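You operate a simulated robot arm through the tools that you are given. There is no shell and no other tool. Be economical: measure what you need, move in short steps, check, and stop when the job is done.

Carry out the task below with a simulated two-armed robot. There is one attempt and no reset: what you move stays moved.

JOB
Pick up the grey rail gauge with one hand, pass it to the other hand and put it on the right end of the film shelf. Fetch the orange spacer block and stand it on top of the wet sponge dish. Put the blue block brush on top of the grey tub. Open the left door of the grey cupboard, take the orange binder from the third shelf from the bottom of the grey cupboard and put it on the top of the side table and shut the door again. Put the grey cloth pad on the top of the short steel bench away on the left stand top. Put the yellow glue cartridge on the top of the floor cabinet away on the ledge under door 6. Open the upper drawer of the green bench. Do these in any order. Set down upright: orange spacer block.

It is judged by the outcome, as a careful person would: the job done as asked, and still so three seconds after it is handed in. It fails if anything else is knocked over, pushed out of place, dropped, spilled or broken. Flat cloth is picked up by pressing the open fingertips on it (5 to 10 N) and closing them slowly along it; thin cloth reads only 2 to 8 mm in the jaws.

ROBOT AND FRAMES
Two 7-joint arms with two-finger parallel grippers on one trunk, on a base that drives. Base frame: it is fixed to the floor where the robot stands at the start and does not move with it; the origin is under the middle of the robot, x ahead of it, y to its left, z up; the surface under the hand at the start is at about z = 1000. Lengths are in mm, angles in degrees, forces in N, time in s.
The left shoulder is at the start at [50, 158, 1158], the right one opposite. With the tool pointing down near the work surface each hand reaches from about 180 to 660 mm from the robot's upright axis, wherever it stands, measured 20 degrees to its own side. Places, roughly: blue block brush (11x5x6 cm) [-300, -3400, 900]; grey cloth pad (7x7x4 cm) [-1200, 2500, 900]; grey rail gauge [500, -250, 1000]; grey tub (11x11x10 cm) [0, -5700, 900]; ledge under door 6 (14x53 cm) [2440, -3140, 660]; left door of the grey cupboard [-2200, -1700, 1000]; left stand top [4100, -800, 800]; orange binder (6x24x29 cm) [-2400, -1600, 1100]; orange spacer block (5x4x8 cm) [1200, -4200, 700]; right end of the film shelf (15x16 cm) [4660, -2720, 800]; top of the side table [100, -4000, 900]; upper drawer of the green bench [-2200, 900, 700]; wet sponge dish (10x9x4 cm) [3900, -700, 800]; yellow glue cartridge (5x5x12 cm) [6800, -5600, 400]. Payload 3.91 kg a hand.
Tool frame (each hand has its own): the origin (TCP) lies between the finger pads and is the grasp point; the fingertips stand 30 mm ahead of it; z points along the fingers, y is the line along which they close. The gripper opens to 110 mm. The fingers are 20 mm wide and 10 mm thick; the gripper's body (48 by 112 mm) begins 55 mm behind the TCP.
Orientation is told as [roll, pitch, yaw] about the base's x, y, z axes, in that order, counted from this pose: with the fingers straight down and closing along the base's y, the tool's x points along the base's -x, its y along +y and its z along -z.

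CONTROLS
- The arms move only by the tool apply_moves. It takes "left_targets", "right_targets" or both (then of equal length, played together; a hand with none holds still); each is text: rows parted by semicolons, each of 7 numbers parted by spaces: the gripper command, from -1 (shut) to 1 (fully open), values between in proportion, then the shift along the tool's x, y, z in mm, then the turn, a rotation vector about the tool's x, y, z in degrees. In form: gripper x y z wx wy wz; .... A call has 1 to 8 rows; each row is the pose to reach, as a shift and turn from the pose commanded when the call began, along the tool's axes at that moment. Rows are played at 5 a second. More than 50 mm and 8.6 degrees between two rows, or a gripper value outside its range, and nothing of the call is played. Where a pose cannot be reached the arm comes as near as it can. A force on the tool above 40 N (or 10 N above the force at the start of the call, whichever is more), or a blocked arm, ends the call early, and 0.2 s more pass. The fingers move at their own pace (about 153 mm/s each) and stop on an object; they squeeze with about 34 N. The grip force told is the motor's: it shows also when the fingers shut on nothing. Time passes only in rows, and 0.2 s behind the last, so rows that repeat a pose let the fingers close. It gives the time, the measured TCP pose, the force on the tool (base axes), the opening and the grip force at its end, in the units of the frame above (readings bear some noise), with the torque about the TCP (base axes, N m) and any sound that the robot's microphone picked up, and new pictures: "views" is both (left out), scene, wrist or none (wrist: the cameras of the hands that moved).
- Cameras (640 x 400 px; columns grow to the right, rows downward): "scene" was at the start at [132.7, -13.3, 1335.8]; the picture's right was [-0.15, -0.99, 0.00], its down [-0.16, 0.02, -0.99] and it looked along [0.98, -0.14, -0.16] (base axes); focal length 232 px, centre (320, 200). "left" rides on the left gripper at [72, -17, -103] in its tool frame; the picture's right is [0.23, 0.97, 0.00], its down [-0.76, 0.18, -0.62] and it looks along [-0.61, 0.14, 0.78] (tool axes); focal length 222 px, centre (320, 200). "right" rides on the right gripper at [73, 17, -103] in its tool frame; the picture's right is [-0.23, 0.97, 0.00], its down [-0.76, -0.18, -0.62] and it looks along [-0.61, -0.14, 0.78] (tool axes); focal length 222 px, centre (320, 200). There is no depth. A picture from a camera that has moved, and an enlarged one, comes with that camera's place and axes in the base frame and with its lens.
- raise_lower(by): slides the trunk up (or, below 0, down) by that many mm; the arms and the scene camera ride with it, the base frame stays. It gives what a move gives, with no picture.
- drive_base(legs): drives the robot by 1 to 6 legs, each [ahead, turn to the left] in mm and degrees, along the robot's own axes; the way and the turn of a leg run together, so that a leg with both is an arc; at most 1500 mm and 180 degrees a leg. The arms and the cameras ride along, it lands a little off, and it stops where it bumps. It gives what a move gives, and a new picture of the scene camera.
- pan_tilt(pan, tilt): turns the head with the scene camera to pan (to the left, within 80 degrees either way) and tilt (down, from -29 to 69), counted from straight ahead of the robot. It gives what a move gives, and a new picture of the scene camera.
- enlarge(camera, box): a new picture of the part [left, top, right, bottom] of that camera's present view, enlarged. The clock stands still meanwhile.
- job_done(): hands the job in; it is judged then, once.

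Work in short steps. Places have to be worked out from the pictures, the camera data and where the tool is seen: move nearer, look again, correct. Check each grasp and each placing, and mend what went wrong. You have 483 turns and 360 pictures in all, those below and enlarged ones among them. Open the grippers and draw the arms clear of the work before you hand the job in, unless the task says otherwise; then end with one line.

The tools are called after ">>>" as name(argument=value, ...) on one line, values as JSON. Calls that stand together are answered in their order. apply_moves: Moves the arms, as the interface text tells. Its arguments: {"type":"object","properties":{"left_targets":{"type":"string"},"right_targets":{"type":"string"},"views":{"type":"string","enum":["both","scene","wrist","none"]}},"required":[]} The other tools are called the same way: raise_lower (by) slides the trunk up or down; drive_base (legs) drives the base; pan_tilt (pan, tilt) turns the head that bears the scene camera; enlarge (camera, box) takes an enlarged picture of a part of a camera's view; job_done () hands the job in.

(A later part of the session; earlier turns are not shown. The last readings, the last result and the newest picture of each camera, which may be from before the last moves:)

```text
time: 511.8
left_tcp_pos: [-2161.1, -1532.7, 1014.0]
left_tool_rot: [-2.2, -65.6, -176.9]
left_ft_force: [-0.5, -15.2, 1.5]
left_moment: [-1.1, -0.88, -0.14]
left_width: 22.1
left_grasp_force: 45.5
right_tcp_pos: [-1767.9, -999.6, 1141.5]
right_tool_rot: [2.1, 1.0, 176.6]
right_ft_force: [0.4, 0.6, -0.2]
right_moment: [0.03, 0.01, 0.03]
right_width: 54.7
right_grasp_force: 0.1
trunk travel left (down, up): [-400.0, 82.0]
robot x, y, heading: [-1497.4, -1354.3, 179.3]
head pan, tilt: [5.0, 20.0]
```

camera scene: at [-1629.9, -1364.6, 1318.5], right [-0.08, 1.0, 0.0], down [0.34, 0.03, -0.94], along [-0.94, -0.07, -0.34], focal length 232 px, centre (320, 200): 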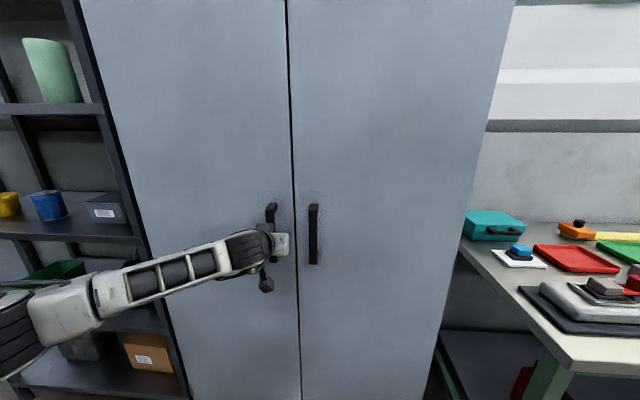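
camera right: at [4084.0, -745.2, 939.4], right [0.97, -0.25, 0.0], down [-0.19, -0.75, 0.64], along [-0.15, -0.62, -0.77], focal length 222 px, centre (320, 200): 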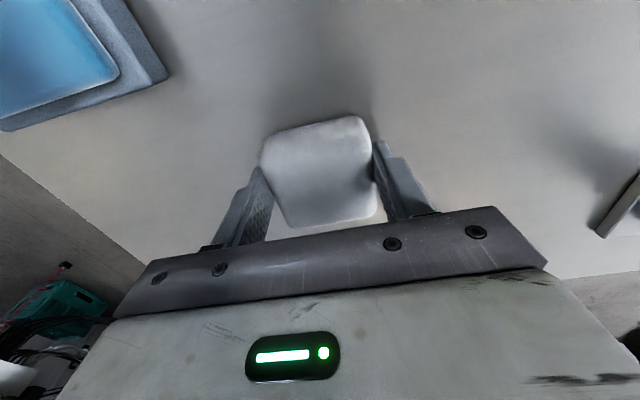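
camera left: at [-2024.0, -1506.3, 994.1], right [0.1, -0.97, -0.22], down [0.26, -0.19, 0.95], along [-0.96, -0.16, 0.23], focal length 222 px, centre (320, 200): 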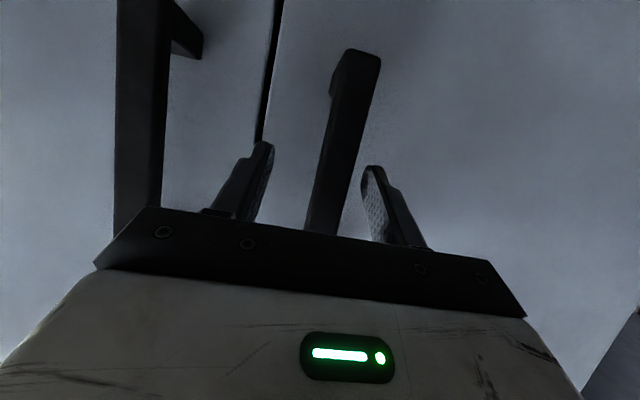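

Handle gripped. I swing the door along its hinge arc (radius ≈ 385 mm about [−2205, −1915]) by 30°, turning the hand with it.

>>> apply_moves(left_targets="-1 8 4 -18 2.7 0 1.2;-1 16 9 -36 5.5 0 2.5;-1 32 21 -70 10.9 0 5;-1 47 38 -104 16.4 0 7.4;-1 61 59 -135 21.9 0 9.9;-1 75 82 -165 27.3 0 12.4", views="scene")

```text
time: 513.2
left_tcp_pos: [-1973.7, -1602.6, 1014.9]
left_tool_rot: [-2.4, -66.2, 152.3]
left_ft_force: [13.4, 14.9, 1.2]
left_moment: [-1.33, 0.07, 0.72]
left_width: 21.7
left_grasp_force: 45.1
right_tcp_pos: [-1765.5, -995.8, 1140.6]
right_tool_rot: [2.2, 0.8, 176.4]
right_ft_force: [0.8, -0.6, -0.1]
right_moment: [0.04, 0.01, 0.02]
right_width: 55.0
right_grasp_force: 0.0
trunk travel left (down, up): [-400.0, 82.0]
robot x, y, heading: [-1494.7, -1360.4, 179.4]
head pan, tilt: [5.0, 20.0]
camera scene: at [-1627.4, -1362.6, 1318.8], right [-0.07, 1.0, 0.0], down [0.34, 0.02, -0.94], along [-0.94, -0.07, -0.34], focal length 232 px, centre (320, 200)
```

scene: 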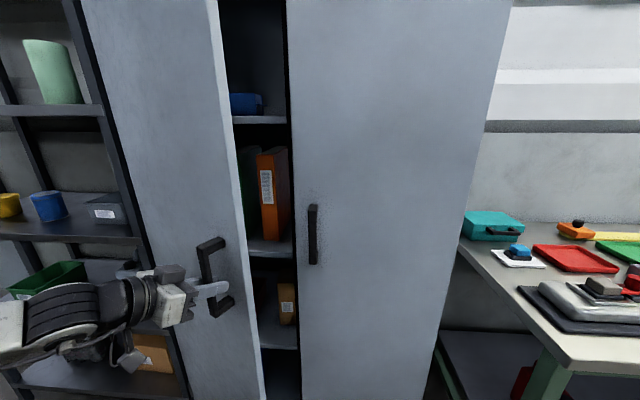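

The door is open 30° and the orange binder shows on the shelf. I continue the arc to about 60°.

>>> apply_moves(left_targets="-1 16 8 -36 5.5 0 2.5;-1 32 21 -71 10.9 0 5;-1 47 37 -105 16.4 0 7.4;-1 61 57 -137 21.9 0 9.9;-1 74 80 -166 27.3 0 12.4", views="scene")

```text
time: 513.6
left_tcp_pos: [-1949.5, -1621.8, 1014.9]
left_tool_rot: [-2.8, -66.5, 148.3]
left_ft_force: [9.0, 8.5, 2.7]
left_moment: [-0.96, 0.73, 0.79]
left_width: 22.4
left_grasp_force: 44.4
left hand out of reach, approached as far as the arm can: row 1, 2
right_tcp_pos: [-1766.1, -996.8, 1140.5]
right_tool_rot: [2.4, 1.1, 176.3]
right_ft_force: [-0.8, 0.6, -0.2]
right_moment: [0.02, 0.02, -0.03]
right_width: 55.2
right_grasp_force: 0.1
trunk travel left (down, up): [-400.0, 82.0]
robot x, y, heading: [-1499.9, -1356.2, 179.3]
head pan, tilt: [5.0, 20.0]
stopped in row 2 (left hand): the force on the tool passed its limit at 66 N (the readings are from after the stop); the commanded pose is now the measured one
camera scene: at [-1628.6, -1363.8, 1318.8], right [-0.07, 1.0, 0.0], down [0.34, 0.03, -0.94], along [-0.94, -0.07, -0.34], focal length 232 px, centre (320, 200)
```

scene: 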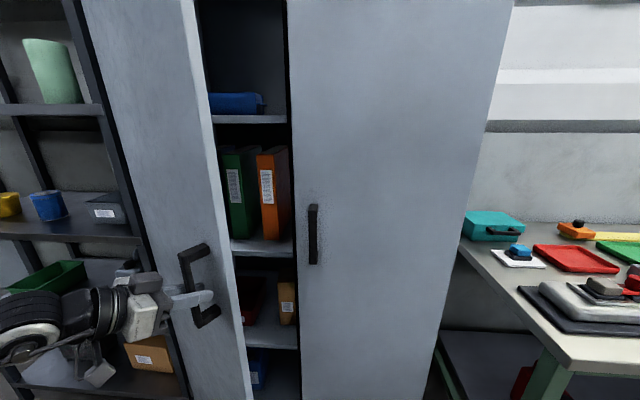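

The arm can't pull further this way. I release the handle, back the hand off, and will push the door from inside.

>>> apply_moves(left_targets="0 0 0 0 0 0 0;0.2 0 0 0 0 0 0;0.2 0 0 -35 0 0 0;0.2 0 0 -75 0 0 0;-0.6 0 0 -85 0 0 0", views="none")

```text
time: 514.8
left_tcp_pos: [-1886.7, -1666.4, 1047.4]
left_tool_rot: [-3.3, -66.5, 148.9]
left_ft_force: [-0.3, 0.0, 0.3]
left_moment: [-0.01, 0.01, -0.02]
left_width: 22.1
left_grasp_force: 0.1
right_tcp_pos: [-1766.5, -996.1, 1140.2]
right_tool_rot: [2.3, 1.0, 176.5]
right_ft_force: [0.3, -0.8, -0.3]
right_moment: [-0.04, -0.04, 0.03]
right_width: 55.1
right_grasp_force: 0.0
trunk travel left (down, up): [-400.0, 82.0]
robot x, y, heading: [-1492.5, -1356.4, 179.4]
head pan, tilt: [5.0, 20.0]
```

I carry the closed hand around the door's free edge to the opening, turning it to point straight in.

>>> apply_moves(left_targets="-1 4 -29 -9 0 0 0;-1 7.5 -58 -17 0 0 0;-1 -2 -97 4 -7.1 0 -3.1;-1 -11 -135 25 -14.1 0 -6.1;-1 -22 -170 52 -21.2 0 -9.2;-1 -38 -199 89 -28.2 0 -12.3;-1 -38 -199 89 -28.2 0 -12.3", views="both")

```text
time: 516.4
left_tcp_pos: [-1884.2, -1422.5, 1044.1]
left_tool_rot: [-2.6, -65.8, 179.4]
left_ft_force: [0.5, 0.3, 0.5]
left_moment: [-0.01, 0.01, -0.01]
left_width: 0.2
left_grasp_force: 34.0
left hand out of reach, approached as far as the arm can: row 2, 3, 4, 5, 6, 7
right_tcp_pos: [-1766.9, -995.6, 1140.8]
right_tool_rot: [2.3, 1.0, 176.4]
right_ft_force: [0.6, 0.5, 0.3]
right_moment: [-0.02, 0.04, -0.01]
right_width: 55.4
right_grasp_force: 0.0
trunk travel left (down, up): [-400.0, 82.0]
robot x, y, heading: [-1494.8, -1357.6, 179.2]
head pan, tilt: [5.0, 20.0]
camera scene: at [-1629.1, -1363.7, 1318.6], right [-0.07, 1.0, 0.0], down [0.34, 0.03, -0.94], along [-0.94, -0.07, -0.34], focal length 232 px, centre (320, 200)
camera left: at [-1758.1, -1412.8, 1019.8], right [0.04, -0.97, -0.23], down [0.25, -0.21, 0.95], along [-0.97, -0.09, 0.23], focal length 222 px, centre (320, 200)
```

scene: 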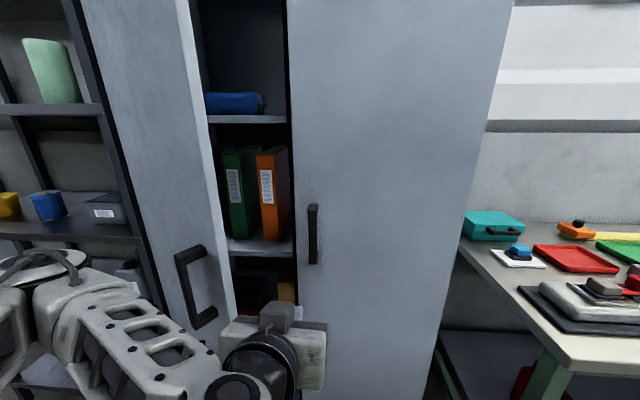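
left: 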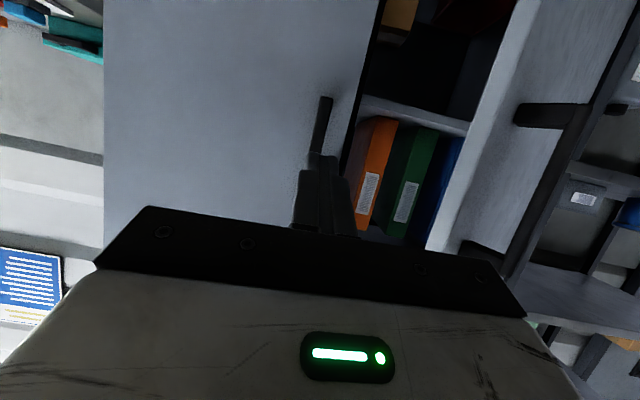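

I reach in behind the door edge and push it outward (left and back).

>>> apply_moves(left_targets="-1 -16 17 36 0 0 0;-1 -32 34 71 0 0 0;-1 -48 51 107 0 0 0;-1 -64 68 142 0 0 0;-1 -57 110 128 0 0 0;-1 -50 150 111 0 0 0;-1 -41 190 91 0 0 0;-1 -31 232 68 0 0 0", views="scene")

```text
time: 517.6
left_tcp_pos: [-2033.7, -1490.6, 1042.8]
left_tool_rot: [-3.4, -65.7, 178.1]
left_ft_force: [-0.2, -1.0, -0.9]
left_moment: [0.01, 0.02, -0.03]
left_width: 0.0
left_grasp_force: 34.3
right_tcp_pos: [-1767.0, -998.3, 1141.7]
right_tool_rot: [2.0, 1.1, 176.4]
right_ft_force: [0.2, -0.3, -0.5]
right_moment: [0.04, 0.0, -0.01]
right_width: 55.0
right_grasp_force: 0.0
trunk travel left (down, up): [-400.0, 82.0]
robot x, y, heading: [-1498.6, -1359.6, 179.3]
head pan, tilt: [5.0, 20.0]
stopped in row 5 (left hand): the force on the tool passed its limit at 54 N (the readings are from after the stop); the commanded pose is now the measured one
camera scene: at [-1630.0, -1365.5, 1318.5], right [-0.07, 1.0, 0.0], down [0.34, 0.03, -0.94], along [-0.94, -0.07, -0.34], focal length 232 px, centre (320, 200)
```

scene: 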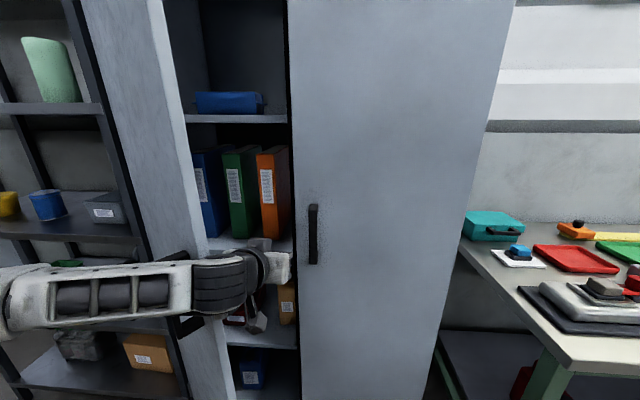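

The door swung further with that push. I go on pushing more gently.

>>> apply_moves(left_targets="-1 5 15 -10 0 0 0;-1 10 30 -20 0 0 0;-1 15 48 -32 0 0 0;-1 20 66 -44 0 0 0;-1 25 84 -56 0 0 0;-1 30 102 -68 0 0 0;-1 35 120 -80 0 0 0;-1 40 140 -92 0 0 0", views="scene")

```text
time: 519.4
left_tcp_pos: [-1946.5, -1638.8, 1041.8]
left_tool_rot: [-3.2, -65.7, 177.7]
left_ft_force: [0.2, 0.0, 0.5]
left_moment: [0.01, 0.02, 0.01]
left_width: 0.0
left_grasp_force: 34.1
right_tcp_pos: [-1764.8, -997.1, 1141.5]
right_tool_rot: [2.2, 1.1, 176.4]
right_ft_force: [0.2, 0.1, 0.2]
right_moment: [-0.01, -0.03, 0.01]
right_width: 55.0
right_grasp_force: 0.1
trunk travel left (down, up): [-400.0, 82.0]
robot x, y, heading: [-1496.8, -1353.8, 179.0]
head pan, tilt: [5.0, 20.0]
camera scene: at [-1629.5, -1364.0, 1318.6], right [-0.07, 1.0, 0.0], down [0.34, 0.03, -0.94], along [-0.94, -0.07, -0.34], focal length 232 px, centre (320, 200)
```

scene: 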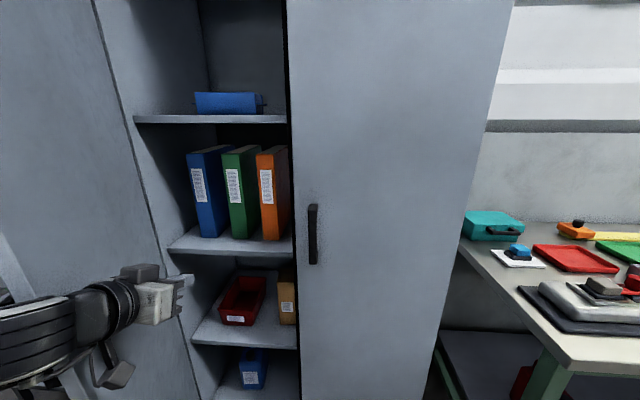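

The door is wide open. I enlarge on the binders to measure the orange one.

>>> enlarge(camera="scene", box=[170, 130, 330, 260])

```text
3.08 times, centred on (250, 195) of scene
camera zoom: at [-1629.5, -1364.0, 1318.6], right [-0.07, 1.0, 0.0], down [0.34, 0.03, -0.94], along [-0.94, -0.07, -0.34], focal length 715 px, centre (535, 215)
```

zoom: 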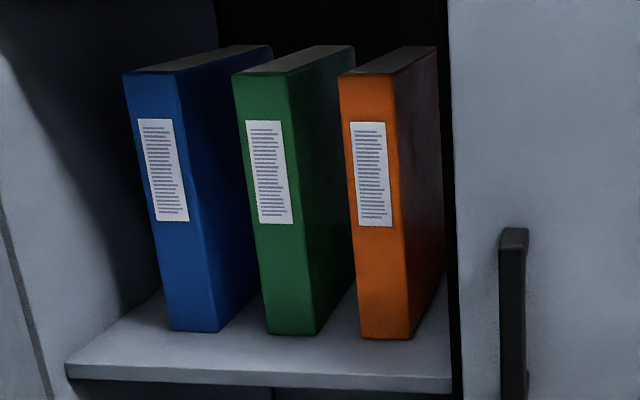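

I look left to see how far the door now stands open.

>>> pan_tilt(pan=35, tilt=25)

```text
time: 520.3
left_tcp_pos: [-1946.8, -1638.8, 1040.7]
left_tool_rot: [-3.2, -65.6, 177.9]
left_ft_force: [0.1, -1.0, -0.4]
left_moment: [0.02, 0.03, 0.0]
left_width: 0.0
left_grasp_force: 34.0
right_tcp_pos: [-1765.3, -996.7, 1141.5]
right_tool_rot: [2.2, 1.0, 176.3]
right_ft_force: [0.6, -0.3, 0.5]
right_moment: [0.03, 0.01, -0.03]
right_width: 55.0
right_grasp_force: 0.0
trunk travel left (down, up): [-400.0, 82.0]
robot x, y, heading: [-1498.8, -1358.8, 179.3]
head pan, tilt: [35.0, 25.0]
camera scene: at [-1613.2, -1408.7, 1310.4], right [-0.56, 0.83, 0.0], down [0.35, 0.24, -0.91], along [-0.75, -0.51, -0.42], focal length 232 px, centre (320, 200)
```

scene: 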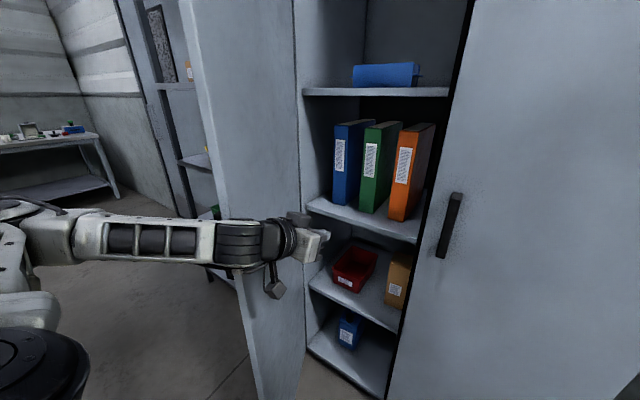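

The door stands at about 67°. I turn the base left 25° so the forearm sweeps it further open.

>>> drive_base(legs=[[0, 22]])

```text
time: 521.9
left_tcp_pos: [-1809.0, -1786.5, 1041.6]
left_tool_rot: [-3.3, -65.8, -160.0]
left_ft_force: [1.0, -0.8, -0.9]
left_moment: [0.0, 0.01, 0.0]
left_width: 0.1
left_grasp_force: 33.8
right_tcp_pos: [-1881.4, -1124.2, 1141.4]
right_tool_rot: [2.2, 1.1, -161.6]
right_ft_force: [0.4, -0.7, -0.4]
right_moment: [-0.01, 0.0, 0.02]
right_width: 55.1
right_grasp_force: 0.0
trunk travel left (down, up): [-400.0, 82.0]
robot x, y, heading: [-1498.0, -1357.0, -158.7]
head pan, tilt: [35.0, 25.0]
camera scene: at [-1585.3, -1448.7, 1310.4], right [-0.83, 0.56, 0.0], down [0.23, 0.35, -0.91], along [-0.5, -0.75, -0.42], focal length 232 px, centre (320, 200)
```

scene: 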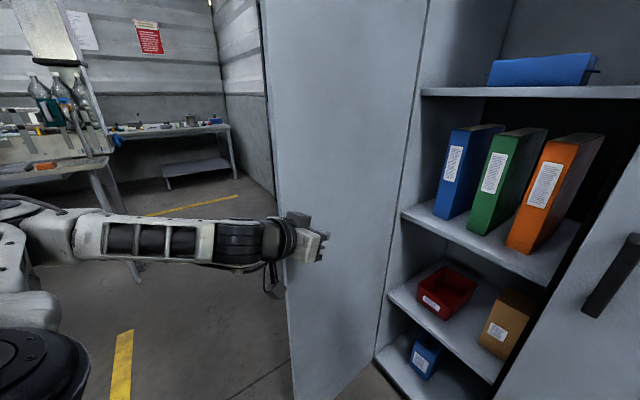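

The door is at about 90°. I reach further to nudge it past that, gently.

>>> apply_moves(left_targets="-1 -8 15 18 0 0 0;-1 -16 30 36 0 0 0;-1 -24 46 54 0 0 0;-1 -32 61 72 0 0 0;-1 -40 76 90 0 0 0;-1 -48 92 108 0 0 0;-1 -57 107 126 0 0 0;-1 -62 120 140 0 0 0", views="scene")

```text
time: 523.7
left_tcp_pos: [-1920.1, -1946.3, 1037.4]
left_tool_rot: [-3.1, -65.6, -160.2]
left_ft_force: [0.3, -0.5, 0.4]
left_moment: [-0.01, -0.02, 0.01]
left_width: 0.0
left_grasp_force: 34.0
right_tcp_pos: [-1883.0, -1124.3, 1142.0]
right_tool_rot: [2.3, 0.9, -161.6]
right_ft_force: [-0.2, 0.0, 0.3]
right_moment: [0.01, 0.01, 0.0]
right_width: 55.0
right_grasp_force: 0.0
trunk travel left (down, up): [-400.0, 82.0]
robot x, y, heading: [-1499.0, -1358.0, -158.8]
head pan, tilt: [35.0, 25.0]
camera scene: at [-1585.6, -1448.7, 1310.4], right [-0.83, 0.56, 0.0], down [0.24, 0.35, -0.91], along [-0.5, -0.75, -0.42], focal length 232 px, centre (320, 200)
```

scene: 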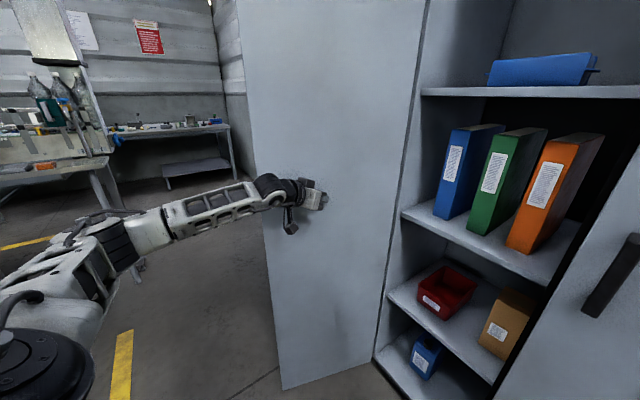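

The door is now past 100°. I retract the left hand and square the robot to the cupboard.

>>> apply_moves(left_targets="-0.5 20 -30 -45 0 0 0;-0.5 40 -60 -90 0 0 0;0 55 -90 -130 0 0 0;0 55 -120 -140 0 0 0", views="none")

>>> drive_base(legs=[[0, -21.2]])

>>> pan_tilt(pan=10, tilt=18)

```text
refused: row 1 steps farther than a row can; nothing moved
```

```text
time: 525.2
left_tcp_pos: [-2103.4, -1753.6, 1036.8]
left_tool_rot: [-3.1, -65.7, 178.8]
left_ft_force: [0.3, 0.9, -0.6]
left_moment: [0.02, -0.03, 0.01]
left_width: 0.2
left_grasp_force: 34.3
right_tcp_pos: [-1772.8, -1001.1, 1140.2]
right_tool_rot: [2.3, 1.0, 177.3]
right_ft_force: [0.1, 0.5, 0.6]
right_moment: [0.0, 0.0, 0.04]
right_width: 54.9
right_grasp_force: 0.0
trunk travel left (down, up): [-400.0, 82.0]
robot x, y, heading: [-1499.2, -1361.4, -180.0]
head pan, tilt: [35.0, 25.0]
camera scene: at [-1612.5, -1410.2, 1310.4], right [-0.57, 0.82, 0.0], down [0.35, 0.24, -0.91], along [-0.74, -0.52, -0.42], focal length 232 px, centre (320, 200)
```

scene: 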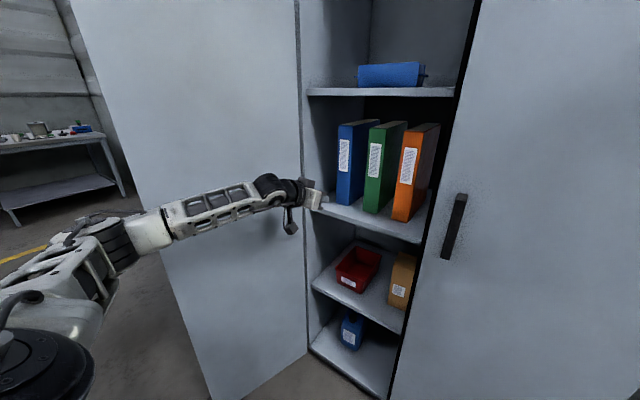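

```text
time: 526.1
left_tcp_pos: [-2103.6, -1753.2, 1037.1]
left_tool_rot: [-3.2, -65.7, 178.6]
left_ft_force: [-0.9, 0.7, 0.5]
left_moment: [-0.03, -0.02, 0.01]
left_width: 0.1
left_grasp_force: 34.0
right_tcp_pos: [-1770.8, -1001.0, 1141.2]
right_tool_rot: [2.2, 1.1, 177.3]
right_ft_force: [-0.9, -0.3, 0.8]
right_moment: [-0.01, 0.0, -0.01]
right_width: 55.2
right_grasp_force: 0.0
trunk travel left (down, up): [-400.0, 82.0]
robot x, y, heading: [-1496.9, -1361.9, -179.8]
head pan, tilt: [10.0, 18.0]
camera scene: at [-1628.8, -1374.0, 1321.7], right [-0.18, 0.98, 0.0], down [0.3, 0.05, -0.95], along [-0.94, -0.17, -0.31], focal length 232 px, centre (320, 200)
```

scene: 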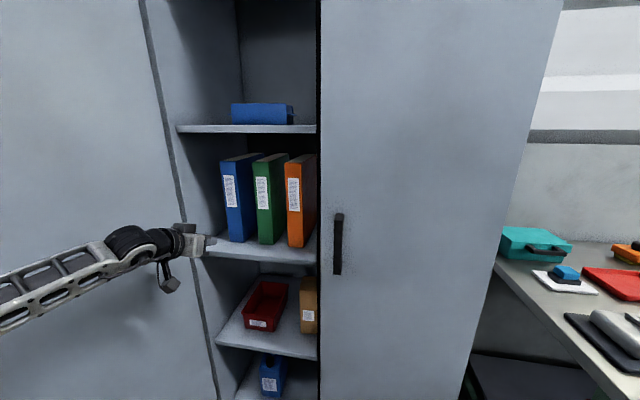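

I draw the left hand back and then step the base nearer.

>>> apply_moves(left_targets="0.5 12 -32 -27 0 0 0;0.5 24 -64 -53 0 0 0;0.5 36 -96 -80 0 0 0;0.5 48 -128 -107 0 0 0;0.5 60 -160 -133 0 0 0;0.5 72 -192 -160 0 0 0", views="none")

>>> drive_base(legs=[[0, 23], [165, 0], [0, -23]])

```text
time: 527.5
left_tcp_pos: [-1934.9, -1583.5, 1038.8]
left_tool_rot: [-3.2, -65.7, 178.8]
left_ft_force: [-0.2, 0.4, 0.6]
left_moment: [-0.01, -0.01, 0.02]
left_width: 82.3
left_grasp_force: 0.0
left hand out of reach, approached as far as the arm can: row 6
right_tcp_pos: [-1772.1, -1000.7, 1140.0]
right_tool_rot: [2.2, 0.9, 177.3]
right_ft_force: [0.4, 0.6, 0.7]
right_moment: [0.02, 0.01, 0.02]
right_width: 55.1
right_grasp_force: 0.0
trunk travel left (down, up): [-400.0, 82.0]
robot x, y, heading: [-1498.8, -1357.5, -180.0]
head pan, tilt: [10.0, 18.0]
```

```text
time: 531.3
left_tcp_pos: [-2086.8, -1644.1, 1038.1]
left_tool_rot: [-3.2, -65.7, 178.5]
left_ft_force: [-0.4, 0.5, -0.3]
left_moment: [0.0, -0.01, -0.03]
left_width: 82.5
left_grasp_force: 0.1
right_tcp_pos: [-1920.6, -1062.6, 1140.4]
right_tool_rot: [2.2, 1.2, 177.2]
right_ft_force: [1.1, 0.3, 0.1]
right_moment: [-0.03, 0.02, 0.03]
right_width: 55.1
right_grasp_force: 0.0
trunk travel left (down, up): [-400.0, 82.0]
robot x, y, heading: [-1649.2, -1421.6, 179.9]
head pan, tilt: [10.0, 18.0]
camera scene: at [-1779.3, -1436.5, 1321.8], right [-0.17, 0.99, 0.0], down [0.3, 0.05, -0.95], along [-0.94, -0.16, -0.31], focal length 232 px, centre (320, 200)
```

scene: 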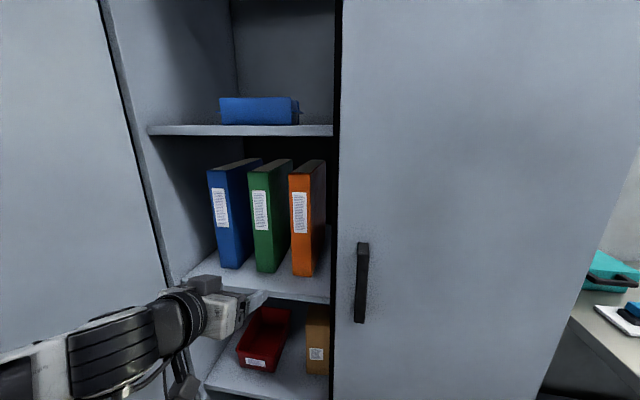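

Now the orange spine is fixed at x ≈ −2299, y −1600…−1542, z 935–1225. I line the left hand up with it, stopping short.

>>> apply_moves(left_targets="0.6 -21 -25 12 0 0 0;0.6 -42 -50 25 0 0 0;0.6 -63 -73 38 0 0 0;0.6 -81 -73 79 0 0 0;0.6 -100 -73 120 0 0 0;0.6 -100 -73 120 0 0 0", views="both")

```text
time: 532.7
left_tcp_pos: [-2230.9, -1561.3, 1083.6]
left_tool_rot: [-3.1, -65.7, 178.4]
left_ft_force: [0.8, -0.5, 0.6]
left_moment: [0.01, 0.04, 0.0]
left_width: 87.9
left_grasp_force: 0.1
right_tcp_pos: [-1921.5, -1063.4, 1140.6]
right_tool_rot: [2.3, 0.9, 177.1]
right_ft_force: [-0.4, 1.2, -0.1]
right_moment: [0.0, -0.01, -0.01]
right_width: 54.8
right_grasp_force: 0.1
trunk travel left (down, up): [-400.0, 82.0]
robot x, y, heading: [-1645.0, -1420.1, 179.6]
head pan, tilt: [10.0, 18.0]
camera scene: at [-1779.1, -1436.9, 1321.8], right [-0.17, 0.99, 0.0], down [0.3, 0.05, -0.95], along [-0.94, -0.16, -0.31], focal length 232 px, centre (320, 200)
camera left: at [-2105.3, -1554.1, 1059.4], right [0.02, -0.97, -0.23], down [0.24, -0.22, 0.95], along [-0.97, -0.07, 0.23], focal length 222 px, centre (320, 200)
```

scene: 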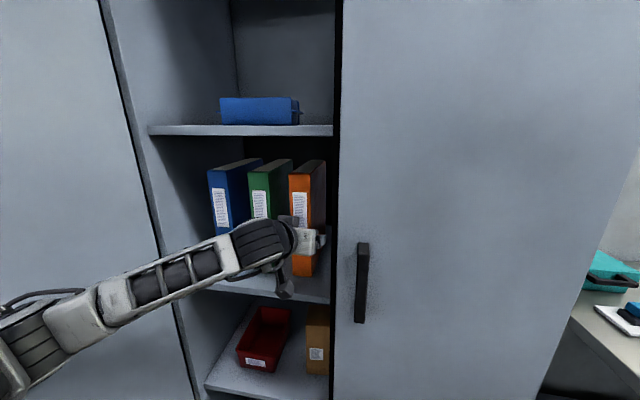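
left: 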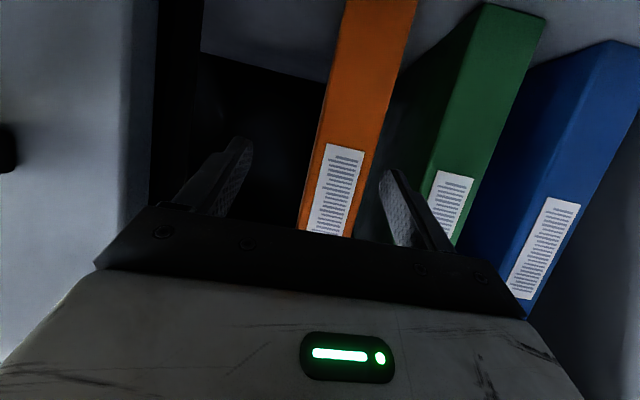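

The binder is slightly to the hand's left (18 mm). I correct, advance 90 mm so the fingers straddle the spine, and look.

>>> apply_moves(left_targets="0.6 -6 20 14 0 0 0;0.6 -18 20 41 0 0 0;0.6 -29 20 64 0 0 0;0.6 -37 20 82 0 0 0;0.6 -37 20 82 0 0 0", views="wrist")

```text
time: 533.9
left_tcp_pos: [-2323.2, -1574.8, 1080.5]
left_tool_rot: [-3.3, -65.7, 178.5]
left_ft_force: [0.9, -0.1, -0.3]
left_moment: [0.01, 0.02, 0.0]
left_width: 88.1
left_grasp_force: 0.0
right_tcp_pos: [-1920.5, -1063.1, 1141.4]
right_tool_rot: [2.2, 1.1, 177.3]
right_ft_force: [0.3, -0.3, 0.3]
right_moment: [0.04, 0.02, 0.01]
right_width: 55.0
right_grasp_force: 0.2
trunk travel left (down, up): [-400.0, 82.0]
robot x, y, heading: [-1647.1, -1422.8, 180.0]
head pan, tilt: [10.0, 18.0]
camera left: at [-2197.1, -1567.8, 1057.9], right [0.02, -0.97, -0.23], down [0.24, -0.22, 0.95], along [-0.97, -0.07, 0.23], focal length 222 px, centre (320, 200)
```

left: 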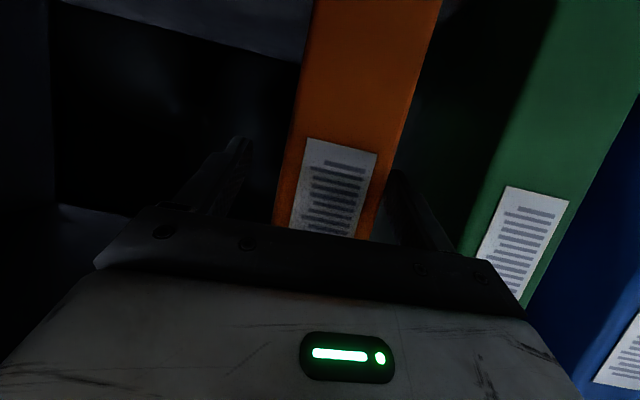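

Both fingers straddle the spine. I go 12 mm deeper and close.

>>> apply_moves(left_targets="0.6 -5 6 11 0 0 0;0.6 -5 6 11 0 0 0;-1 -5 6 11 0 0 0;-1 -5 6 11 0 0 0;-1 -5 6 11 0 0 0", views="none")

```text
time: 535.1
left_tcp_pos: [-2335.1, -1579.9, 1081.1]
left_tool_rot: [-2.9, -65.6, 178.4]
left_ft_force: [-0.4, -2.6, 2.4]
left_moment: [-0.63, -0.3, 0.05]
left_width: 55.8
left_grasp_force: 33.8
right_tcp_pos: [-1921.5, -1063.8, 1140.9]
right_tool_rot: [2.2, 1.1, 177.1]
right_ft_force: [-0.1, -0.5, 0.6]
right_moment: [-0.01, 0.02, -0.06]
right_width: 54.8
right_grasp_force: 0.0
trunk travel left (down, up): [-400.0, 82.0]
robot x, y, heading: [-1651.2, -1421.3, 179.9]
head pan, tilt: [10.0, 18.0]
```

Gripped (55.8 mm). I lift 12 mm and check the load.

>>> apply_moves(left_targets="-1 -5 0 -2 0 0 0;-1 -11 0 -5 0 0 0;-1 -11 0 -5 0 0 0", views="both")

```text
time: 535.9
left_tcp_pos: [-2335.4, -1580.8, 1091.5]
left_tool_rot: [-3.2, -65.5, 178.4]
left_ft_force: [0.4, 0.1, -6.6]
left_moment: [-0.01, -0.54, -0.01]
left_width: 56.0
left_grasp_force: 33.9
right_tcp_pos: [-1922.1, -1063.6, 1141.4]
right_tool_rot: [2.1, 1.1, 177.1]
right_ft_force: [1.3, 0.8, 0.0]
right_moment: [0.0, -0.01, -0.02]
right_width: 55.1
right_grasp_force: 0.0
trunk travel left (down, up): [-400.0, 82.0]
robot x, y, heading: [-1649.7, -1422.7, 179.7]
head pan, tilt: [10.0, 18.0]
camera scene: at [-1780.2, -1436.9, 1321.6], right [-0.17, 0.99, 0.0], down [0.31, 0.05, -0.95], along [-0.94, -0.16, -0.31], focal length 232 px, centre (320, 200)
camera left: at [-2209.5, -1572.9, 1068.8], right [0.02, -0.97, -0.23], down [0.24, -0.22, 0.95], along [-0.97, -0.07, 0.23], focal length 222 px, centre (320, 200)
```

scene: 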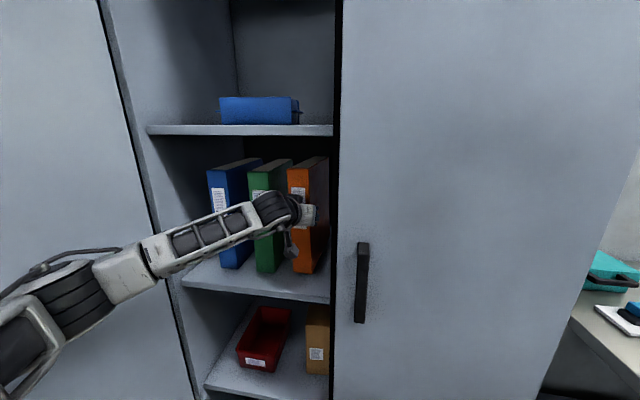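
left: 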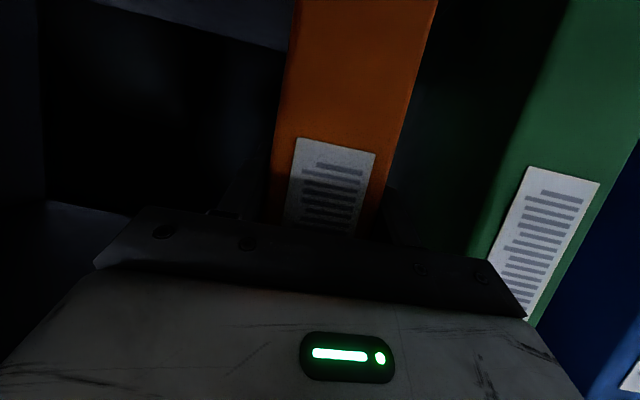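

It weighs about 0.7 kg and holds level. I lift a bit more and back the base straight out.

>>> apply_moves(left_targets="-1 -9 0 -4 0 0 0;-1 -9 0 -4 0 0 0", views="none")

>>> drive_base(legs=[[-250, 0], [-250, 0]])

```text
time: 536.5
left_tcp_pos: [-2335.8, -1580.5, 1101.7]
left_tool_rot: [-3.1, -65.6, 178.4]
left_ft_force: [-0.4, 0.5, -5.2]
left_moment: [-0.04, -0.57, 0.01]
left_width: 55.8
left_grasp_force: 33.9
right_tcp_pos: [-1920.9, -1063.0, 1140.7]
right_tool_rot: [2.2, 1.2, 177.1]
right_ft_force: [0.4, 0.3, -0.3]
right_moment: [-0.01, 0.02, -0.04]
right_width: 55.1
right_grasp_force: 0.0
trunk travel left (down, up): [-400.0, 82.0]
robot x, y, heading: [-1644.8, -1423.4, 180.0]
head pan, tilt: [10.0, 18.0]
```

```text
time: 539.8
left_tcp_pos: [-1838.4, -1580.9, 1102.4]
left_tool_rot: [-3.2, -65.6, 178.4]
left_ft_force: [1.1, -0.2, -5.5]
left_moment: [-0.03, -0.58, -0.02]
left_width: 56.0
left_grasp_force: 34.3
right_tcp_pos: [-1424.0, -1063.5, 1142.1]
right_tool_rot: [2.2, 1.0, 177.1]
right_ft_force: [0.8, -0.4, 0.2]
right_moment: [-0.03, 0.0, -0.01]
right_width: 54.9
right_grasp_force: 0.1
trunk travel left (down, up): [-400.0, 82.0]
robot x, y, heading: [-1149.2, -1420.5, 179.9]
head pan, tilt: [10.0, 18.0]
camera scene: at [-1282.5, -1438.4, 1321.7], right [-0.17, 0.99, 0.0], down [0.3, 0.05, -0.95], along [-0.94, -0.16, -0.31], focal length 232 px, centre (320, 200)
```

scene: 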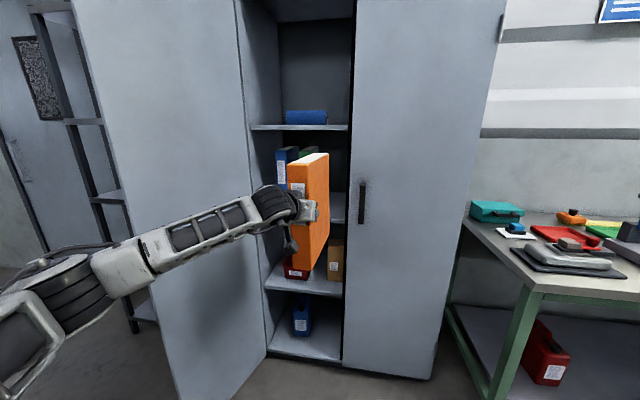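

The binder is out. I draw it in toward the body, tuck the right hand a bit, and turn south.

>>> apply_moves(left_targets="-1 18 0 -41 0 0 0;-1 37 0 -82 0 0 0;-1 55 0 -123 0 0 0;-1 74 0 -164 0 0 0;-1 90 0 -200 0 0 0", right_targets="0 0 16 0 0 0 0;0 0 32 0 0 0 0;0 0 48 0 0 0 0;0 0 64 0 0 0 0;0 0 80 0 0 0 0", views="none")

>>> drive_base(legs=[[0, 60]])

```text
time: 541.0
left_tcp_pos: [-1618.3, -1598.3, 1101.6]
left_tool_rot: [-3.2, -65.7, 178.5]
left_ft_force: [0.5, 0.0, -7.6]
left_moment: [-0.04, -0.58, 0.01]
left_width: 55.8
left_grasp_force: 33.9
right_tcp_pos: [-1448.6, -1121.0, 1131.6]
right_tool_rot: [2.2, 1.0, 177.0]
right_ft_force: [0.3, -0.2, 0.5]
right_moment: [0.03, 0.0, -0.01]
right_width: 55.0
right_grasp_force: 0.0
right hand out of reach, approached as far as the arm can: row 3, 4, 5
trunk travel left (down, up): [-400.0, 82.0]
robot x, y, heading: [-1147.1, -1421.5, 179.6]
head pan, tilt: [10.0, 18.0]
```

```text
time: 544.0
left_tcp_pos: [-1230.6, -1916.4, 1104.5]
left_tool_rot: [-3.2, -65.6, -121.3]
left_ft_force: [0.3, -0.2, -5.8]
left_moment: [0.46, -0.34, 0.01]
left_width: 56.0
left_grasp_force: 34.2
right_tcp_pos: [-1560.4, -1532.8, 1132.2]
right_tool_rot: [2.2, 1.1, -122.8]
right_ft_force: [-0.7, 0.1, -0.1]
right_moment: [-0.02, 0.0, 0.01]
right_width: 54.7
right_grasp_force: 0.1
trunk travel left (down, up): [-400.0, 82.0]
robot x, y, heading: [-1150.6, -1421.5, -120.1]
head pan, tilt: [10.0, 18.0]
camera scene: at [-1202.2, -1545.6, 1321.7], right [-0.94, 0.34, 0.0], down [0.11, 0.29, -0.95], along [-0.32, -0.89, -0.31], focal length 232 px, centre (320, 200)
```

scene: 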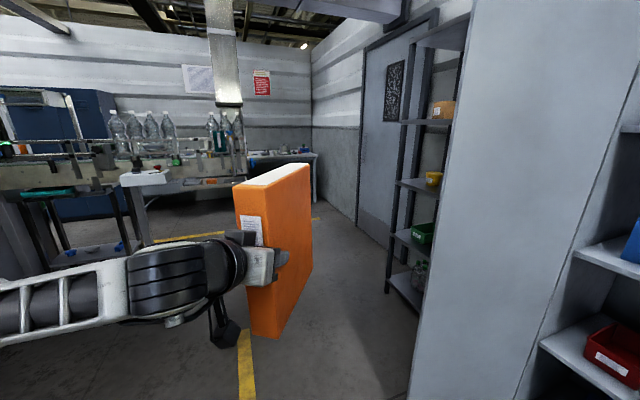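

The way south is visible. I drive around the conveyor's west end in a curve and into the southern aisle.

>>> drive_base(legs=[[0, 19.5], [1090, 0], [0, -23], [890, 0], [0, 34], [1380, 0]])

```text
time: 564.2
left_tcp_pos: [-1661.4, -5064.6, 1103.2]
left_tool_rot: [-3.3, -65.5, -91.6]
left_ft_force: [0.0, -0.2, -5.8]
left_moment: [0.56, -0.05, 0.02]
left_width: 56.2
left_grasp_force: 33.4
right_tcp_pos: [-2136.5, -4897.3, 1132.3]
right_tool_rot: [2.2, 1.3, -93.1]
right_ft_force: [0.5, -0.7, -0.6]
right_moment: [0.02, 0.01, 0.02]
right_width: 54.9
right_grasp_force: 0.0
trunk travel left (down, up): [-400.0, 82.0]
robot x, y, heading: [-1836.5, -4593.9, -90.0]
head pan, tilt: [10.0, 18.0]
camera scene: at [-1820.3, -4729.9, 1321.6], right [-0.99, -0.17, 0.0], down [-0.05, 0.31, -0.95], along [0.16, -0.94, -0.31], focal length 232 px, centre (320, 200)
```

scene: 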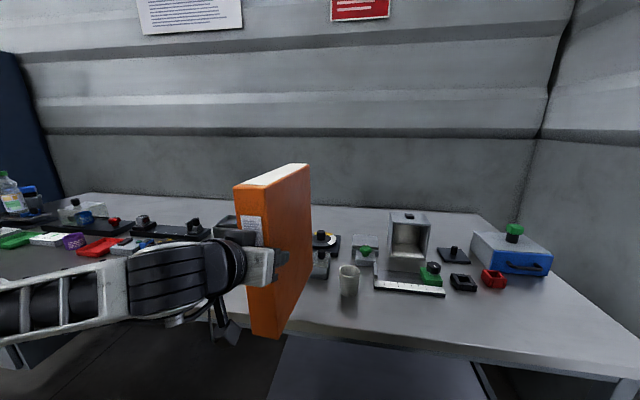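

I back off from the bench and turn east, then along the aisle, and face the side table from the south.

>>> drive_base(legs=[[-100, 0], [0, 86], [1000, 0], [820, 0]])

>>> drive_base(legs=[[0, 80]])

```text
time: 577.7
left_tcp_pos: [455.0, -4525.2, 1102.5]
left_tool_rot: [-3.0, -65.5, -6.6]
left_ft_force: [0.2, -0.2, -6.3]
left_moment: [0.13, 0.61, 0.01]
left_width: 55.9
left_grasp_force: 33.6
right_tcp_pos: [245.1, -4986.5, 1131.1]
right_tool_rot: [2.2, 1.3, -8.0]
right_ft_force: [-0.1, 0.5, 0.4]
right_moment: [-0.03, 0.03, 0.01]
right_width: 54.8
right_grasp_force: 0.1
trunk travel left (down, up): [-400.0, 82.0]
robot x, y, heading: [-27.0, -4659.3, -5.3]
head pan, tilt: [10.0, 18.0]
camera scene: at [108.2, -4655.7, 1321.6], right [0.08, -1.0, 0.0], down [-0.31, -0.03, -0.95], along [0.95, 0.08, -0.31], focal length 232 px, centre (320, 200)
```

scene: 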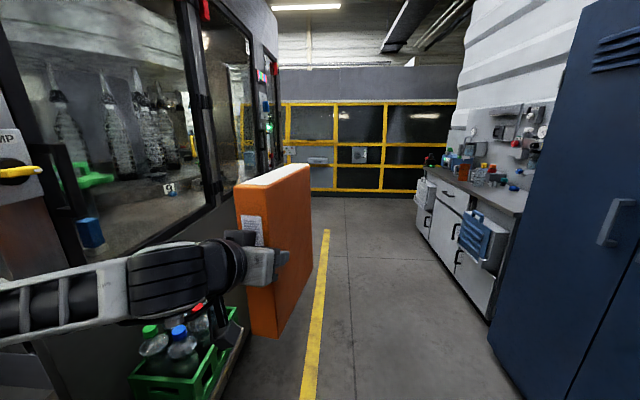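

```text
time: 581.5
left_tcp_pos: [-74.6, -4163.7, 1102.5]
left_tool_rot: [-3.1, -65.4, 73.3]
left_ft_force: [0.9, -0.1, -6.0]
left_moment: [-0.6, -0.12, -0.3]
left_width: 55.8
left_grasp_force: 34.0
right_tcp_pos: [340.9, -4450.0, 1131.2]
right_tool_rot: [2.2, 1.1, 71.9]
right_ft_force: [-0.1, 0.3, 0.9]
right_moment: [0.02, 0.0, 0.0]
right_width: 55.0
right_grasp_force: 0.1
trunk travel left (down, up): [-400.0, 82.0]
robot x, y, heading: [-30.2, -4662.4, 74.8]
head pan, tilt: [10.0, 18.0]
camera scene: at [-6.3, -4527.9, 1321.7], right [1.0, -0.09, 0.0], down [-0.03, -0.31, -0.95], along [0.09, 0.95, -0.31], focal length 232 px, centre (320, 200)
```

scene: 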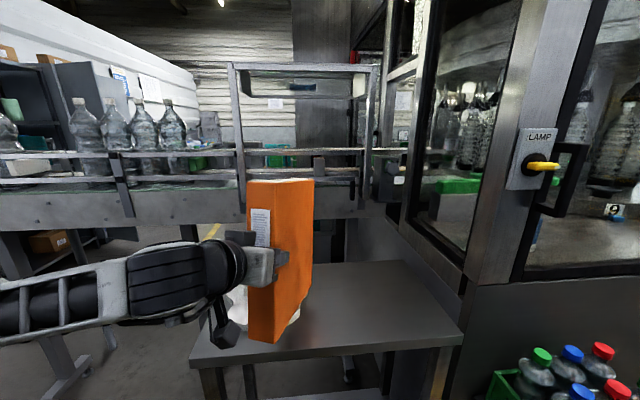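

The table's right part is free (x ≈ 20–350); the white piece is at its left. I raise the binder a little and shift so it comes over the free part, along a 60° heading.

>>> apply_moves(left_targets="-1 -18 0 -8 0 0 0;-1 -36 0 -16 0 0 0;-1 -45 0 -20 0 0 0", views="none")

>>> drive_base(legs=[[0, -22], [90, 0], [0, 7.5]])

>>> pan_tilt(pan=5, tilt=35)

```text
time: 582.4
left_tcp_pos: [-76.3, -4161.5, 1151.7]
left_tool_rot: [-3.1, -65.4, 73.3]
left_ft_force: [0.6, -0.4, -5.9]
left_moment: [-0.59, 0.22, 0.03]
left_width: 55.8
left_grasp_force: 34.3
right_tcp_pos: [341.6, -4450.0, 1132.3]
right_tool_rot: [2.2, 1.2, 71.9]
right_ft_force: [0.4, -0.6, -0.4]
right_moment: [-0.02, 0.0, -0.04]
right_width: 55.2
right_grasp_force: 0.2
trunk travel left (down, up): [-400.0, 82.0]
robot x, y, heading: [-26.1, -4659.0, 74.6]
head pan, tilt: [10.0, 18.0]
```

```text
time: 585.2
left_tcp_pos: [102.7, -4093.1, 1152.3]
left_tool_rot: [-3.1, -65.5, 59.2]
left_ft_force: [-0.4, -0.4, -6.7]
left_moment: [-0.56, 0.34, -0.03]
left_width: 56.0
left_grasp_force: 34.7
right_tcp_pos: [436.0, -4474.4, 1131.0]
right_tool_rot: [2.3, 1.1, 57.8]
right_ft_force: [-0.3, -0.3, 0.0]
right_moment: [0.01, -0.02, -0.01]
right_width: 55.1
right_grasp_force: 0.0
trunk travel left (down, up): [-400.0, 82.0]
robot x, y, heading: [27.0, -4590.2, 60.8]
head pan, tilt: [10.0, 18.0]
camera scene: at [79.6, -4464.2, 1321.7], right [0.94, -0.33, 0.0], down [-0.1, -0.29, -0.95], along [0.32, 0.9, -0.31], focal length 232 px, centre (320, 200)
```

scene: 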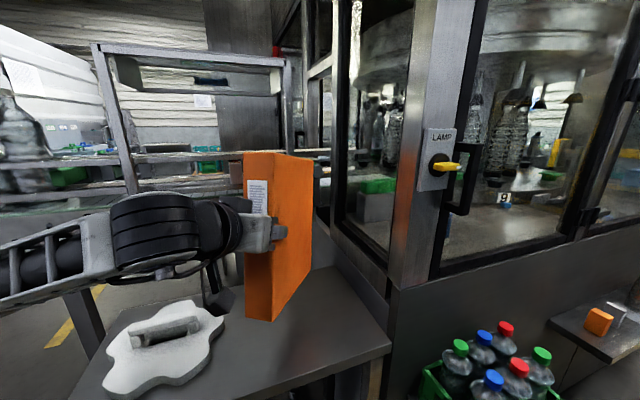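

```text
time: 586.0
left_tcp_pos: [103.9, -4094.2, 1151.8]
left_tool_rot: [-3.0, -65.4, 59.1]
left_ft_force: [-1.2, -0.2, -6.6]
left_moment: [-0.5, 0.36, -0.02]
left_width: 55.8
left_grasp_force: 34.3
right_tcp_pos: [436.2, -4473.4, 1130.2]
right_tool_rot: [2.4, 1.3, 57.7]
right_ft_force: [0.7, -0.1, -0.6]
right_moment: [-0.02, -0.02, 0.02]
right_width: 55.1
right_grasp_force: 0.1
trunk travel left (down, up): [-400.0, 82.0]
robot x, y, heading: [27.9, -4588.2, 60.8]
head pan, tilt: [5.0, 35.0]
camera scene: at [84.6, -4470.6, 1297.6], right [0.92, -0.4, 0.0], down [-0.22, -0.5, -0.84], along [0.34, 0.77, -0.55], focal length 232 px, centre (320, 200)
```

scene: 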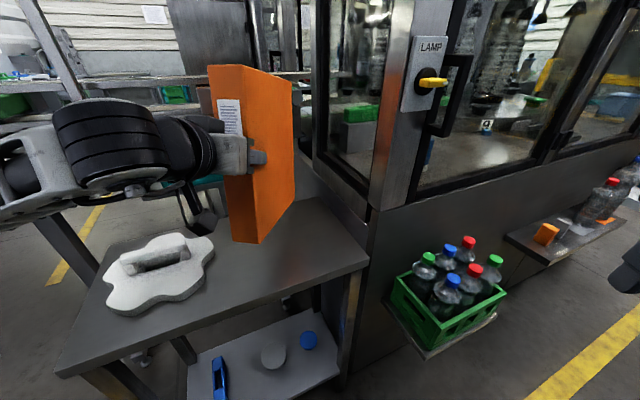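

The binder is above the free part of the table. I lower it vertically toward the top.

>>> apply_moves(left_targets="-1 27 0 12 0 0 0;-1 55 0 25 0 0 0;-1 82 0 37 0 0 0;-1 105 0 48 0 0 0;-1 114 0 52 0 0 0;-1 119 0 54 0 0 0", views="scene")

```text
time: 587.4
left_tcp_pos: [92.0, -4081.9, 1035.1]
left_tool_rot: [-3.6, -65.1, 59.3]
left_ft_force: [1.4, 0.4, -0.3]
left_moment: [0.58, -0.4, -0.15]
left_width: 55.9
left_grasp_force: 33.4
left hand out of reach, approached as far as the arm can: row 4, 5, 6
right_tcp_pos: [437.7, -4473.2, 1131.5]
right_tool_rot: [2.4, 1.1, 57.7]
right_ft_force: [0.7, -0.1, 0.5]
right_moment: [0.03, -0.01, 0.03]
right_width: 54.9
right_grasp_force: 0.0
trunk travel left (down, up): [-400.0, 82.0]
robot x, y, heading: [32.0, -4588.6, 60.4]
head pan, tilt: [5.0, 35.0]
camera scene: at [84.5, -4471.2, 1297.6], right [0.92, -0.4, 0.0], down [-0.22, -0.5, -0.84], along [0.33, 0.77, -0.55], focal length 232 px, centre (320, 200)
```

scene: 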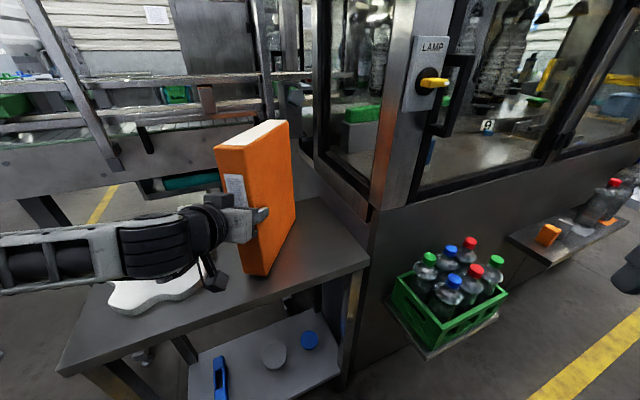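

The binder's weight is borne by the table (load gone). I open the fingers and withdraw back-up.

>>> apply_moves(left_targets="0 0 0 0 0 0 0;0.6 0 0 0 0 0 0;0.6 0 0 0 0 0 0;0.6 0 0 -25 0 0 0;0.6 -5 0 -55 0 0 0;0.6 -10 0 -90 0 0 0", views="both")

```text
time: 588.8
left_tcp_pos: [74.3, -4106.2, 1084.8]
left_tool_rot: [-3.1, -65.6, 59.0]
left_ft_force: [-0.2, 0.2, -0.2]
left_moment: [0.0, 0.0, 0.0]
left_width: 88.1
left_grasp_force: 0.0
left hand out of reach, approached as far as the arm can: row 5, 6
right_tcp_pos: [437.5, -4475.2, 1132.1]
right_tool_rot: [2.3, 1.0, 57.8]
right_ft_force: [-0.1, 0.2, 0.2]
right_moment: [0.0, -0.01, -0.02]
right_width: 55.0
right_grasp_force: 0.0
trunk travel left (down, up): [-400.0, 82.0]
robot x, y, heading: [27.8, -4591.1, 60.4]
head pan, tilt: [5.0, 35.0]
camera scene: at [83.7, -4471.3, 1297.3], right [0.92, -0.39, 0.0], down [-0.22, -0.5, -0.84], along [0.33, 0.77, -0.55], focal length 232 px, centre (320, 200)
camera left: at [19.8, -4219.5, 1062.2], right [-0.86, 0.46, -0.23], down [-0.31, -0.1, 0.95], along [0.41, 0.88, 0.23], focal length 222 px, centre (320, 200)
```

scene: 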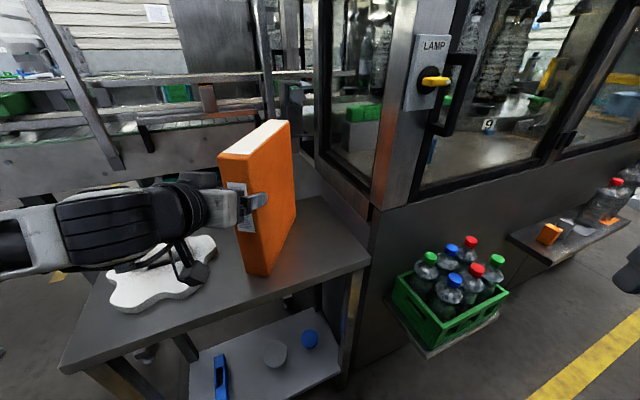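
left: 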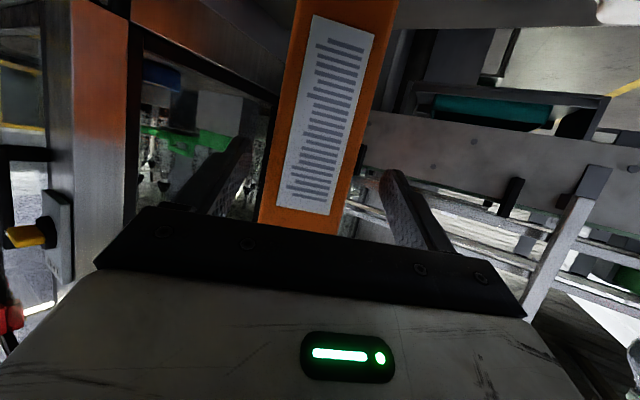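

The binder stands by itself. I back the base straight off so the fingers clear it.

>>> drive_base(legs=[[-230, 0]])

```text
time: 590.5
left_tcp_pos: [-38.9, -4303.6, 1085.7]
left_tool_rot: [-3.1, -65.5, 59.2]
left_ft_force: [0.2, 0.1, 1.2]
left_moment: [0.02, -0.03, 0.01]
left_width: 87.9
left_grasp_force: 0.0
right_tcp_pos: [324.9, -4671.7, 1132.1]
right_tool_rot: [2.3, 1.2, 57.8]
right_ft_force: [0.0, -0.6, -0.1]
right_moment: [0.02, -0.01, 0.0]
right_width: 55.0
right_grasp_force: 0.1
trunk travel left (down, up): [-400.0, 82.0]
robot x, y, heading: [-81.9, -4782.8, 60.7]
head pan, tilt: [5.0, 35.0]
camera scene: at [-28.2, -4668.7, 1297.0], right [0.92, -0.39, 0.0], down [-0.22, -0.51, -0.83], along [0.33, 0.77, -0.55], focal length 232 px, centre (320, 200)
```

scene: 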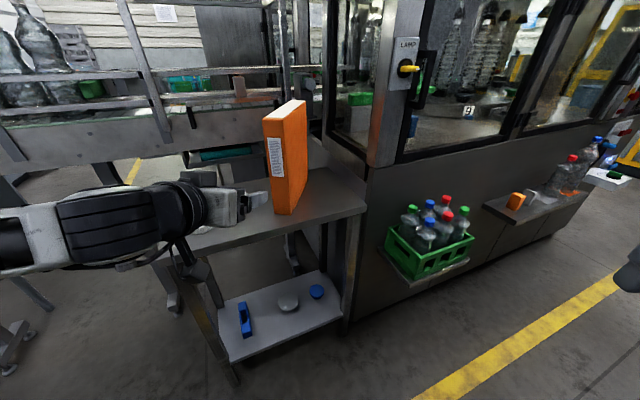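

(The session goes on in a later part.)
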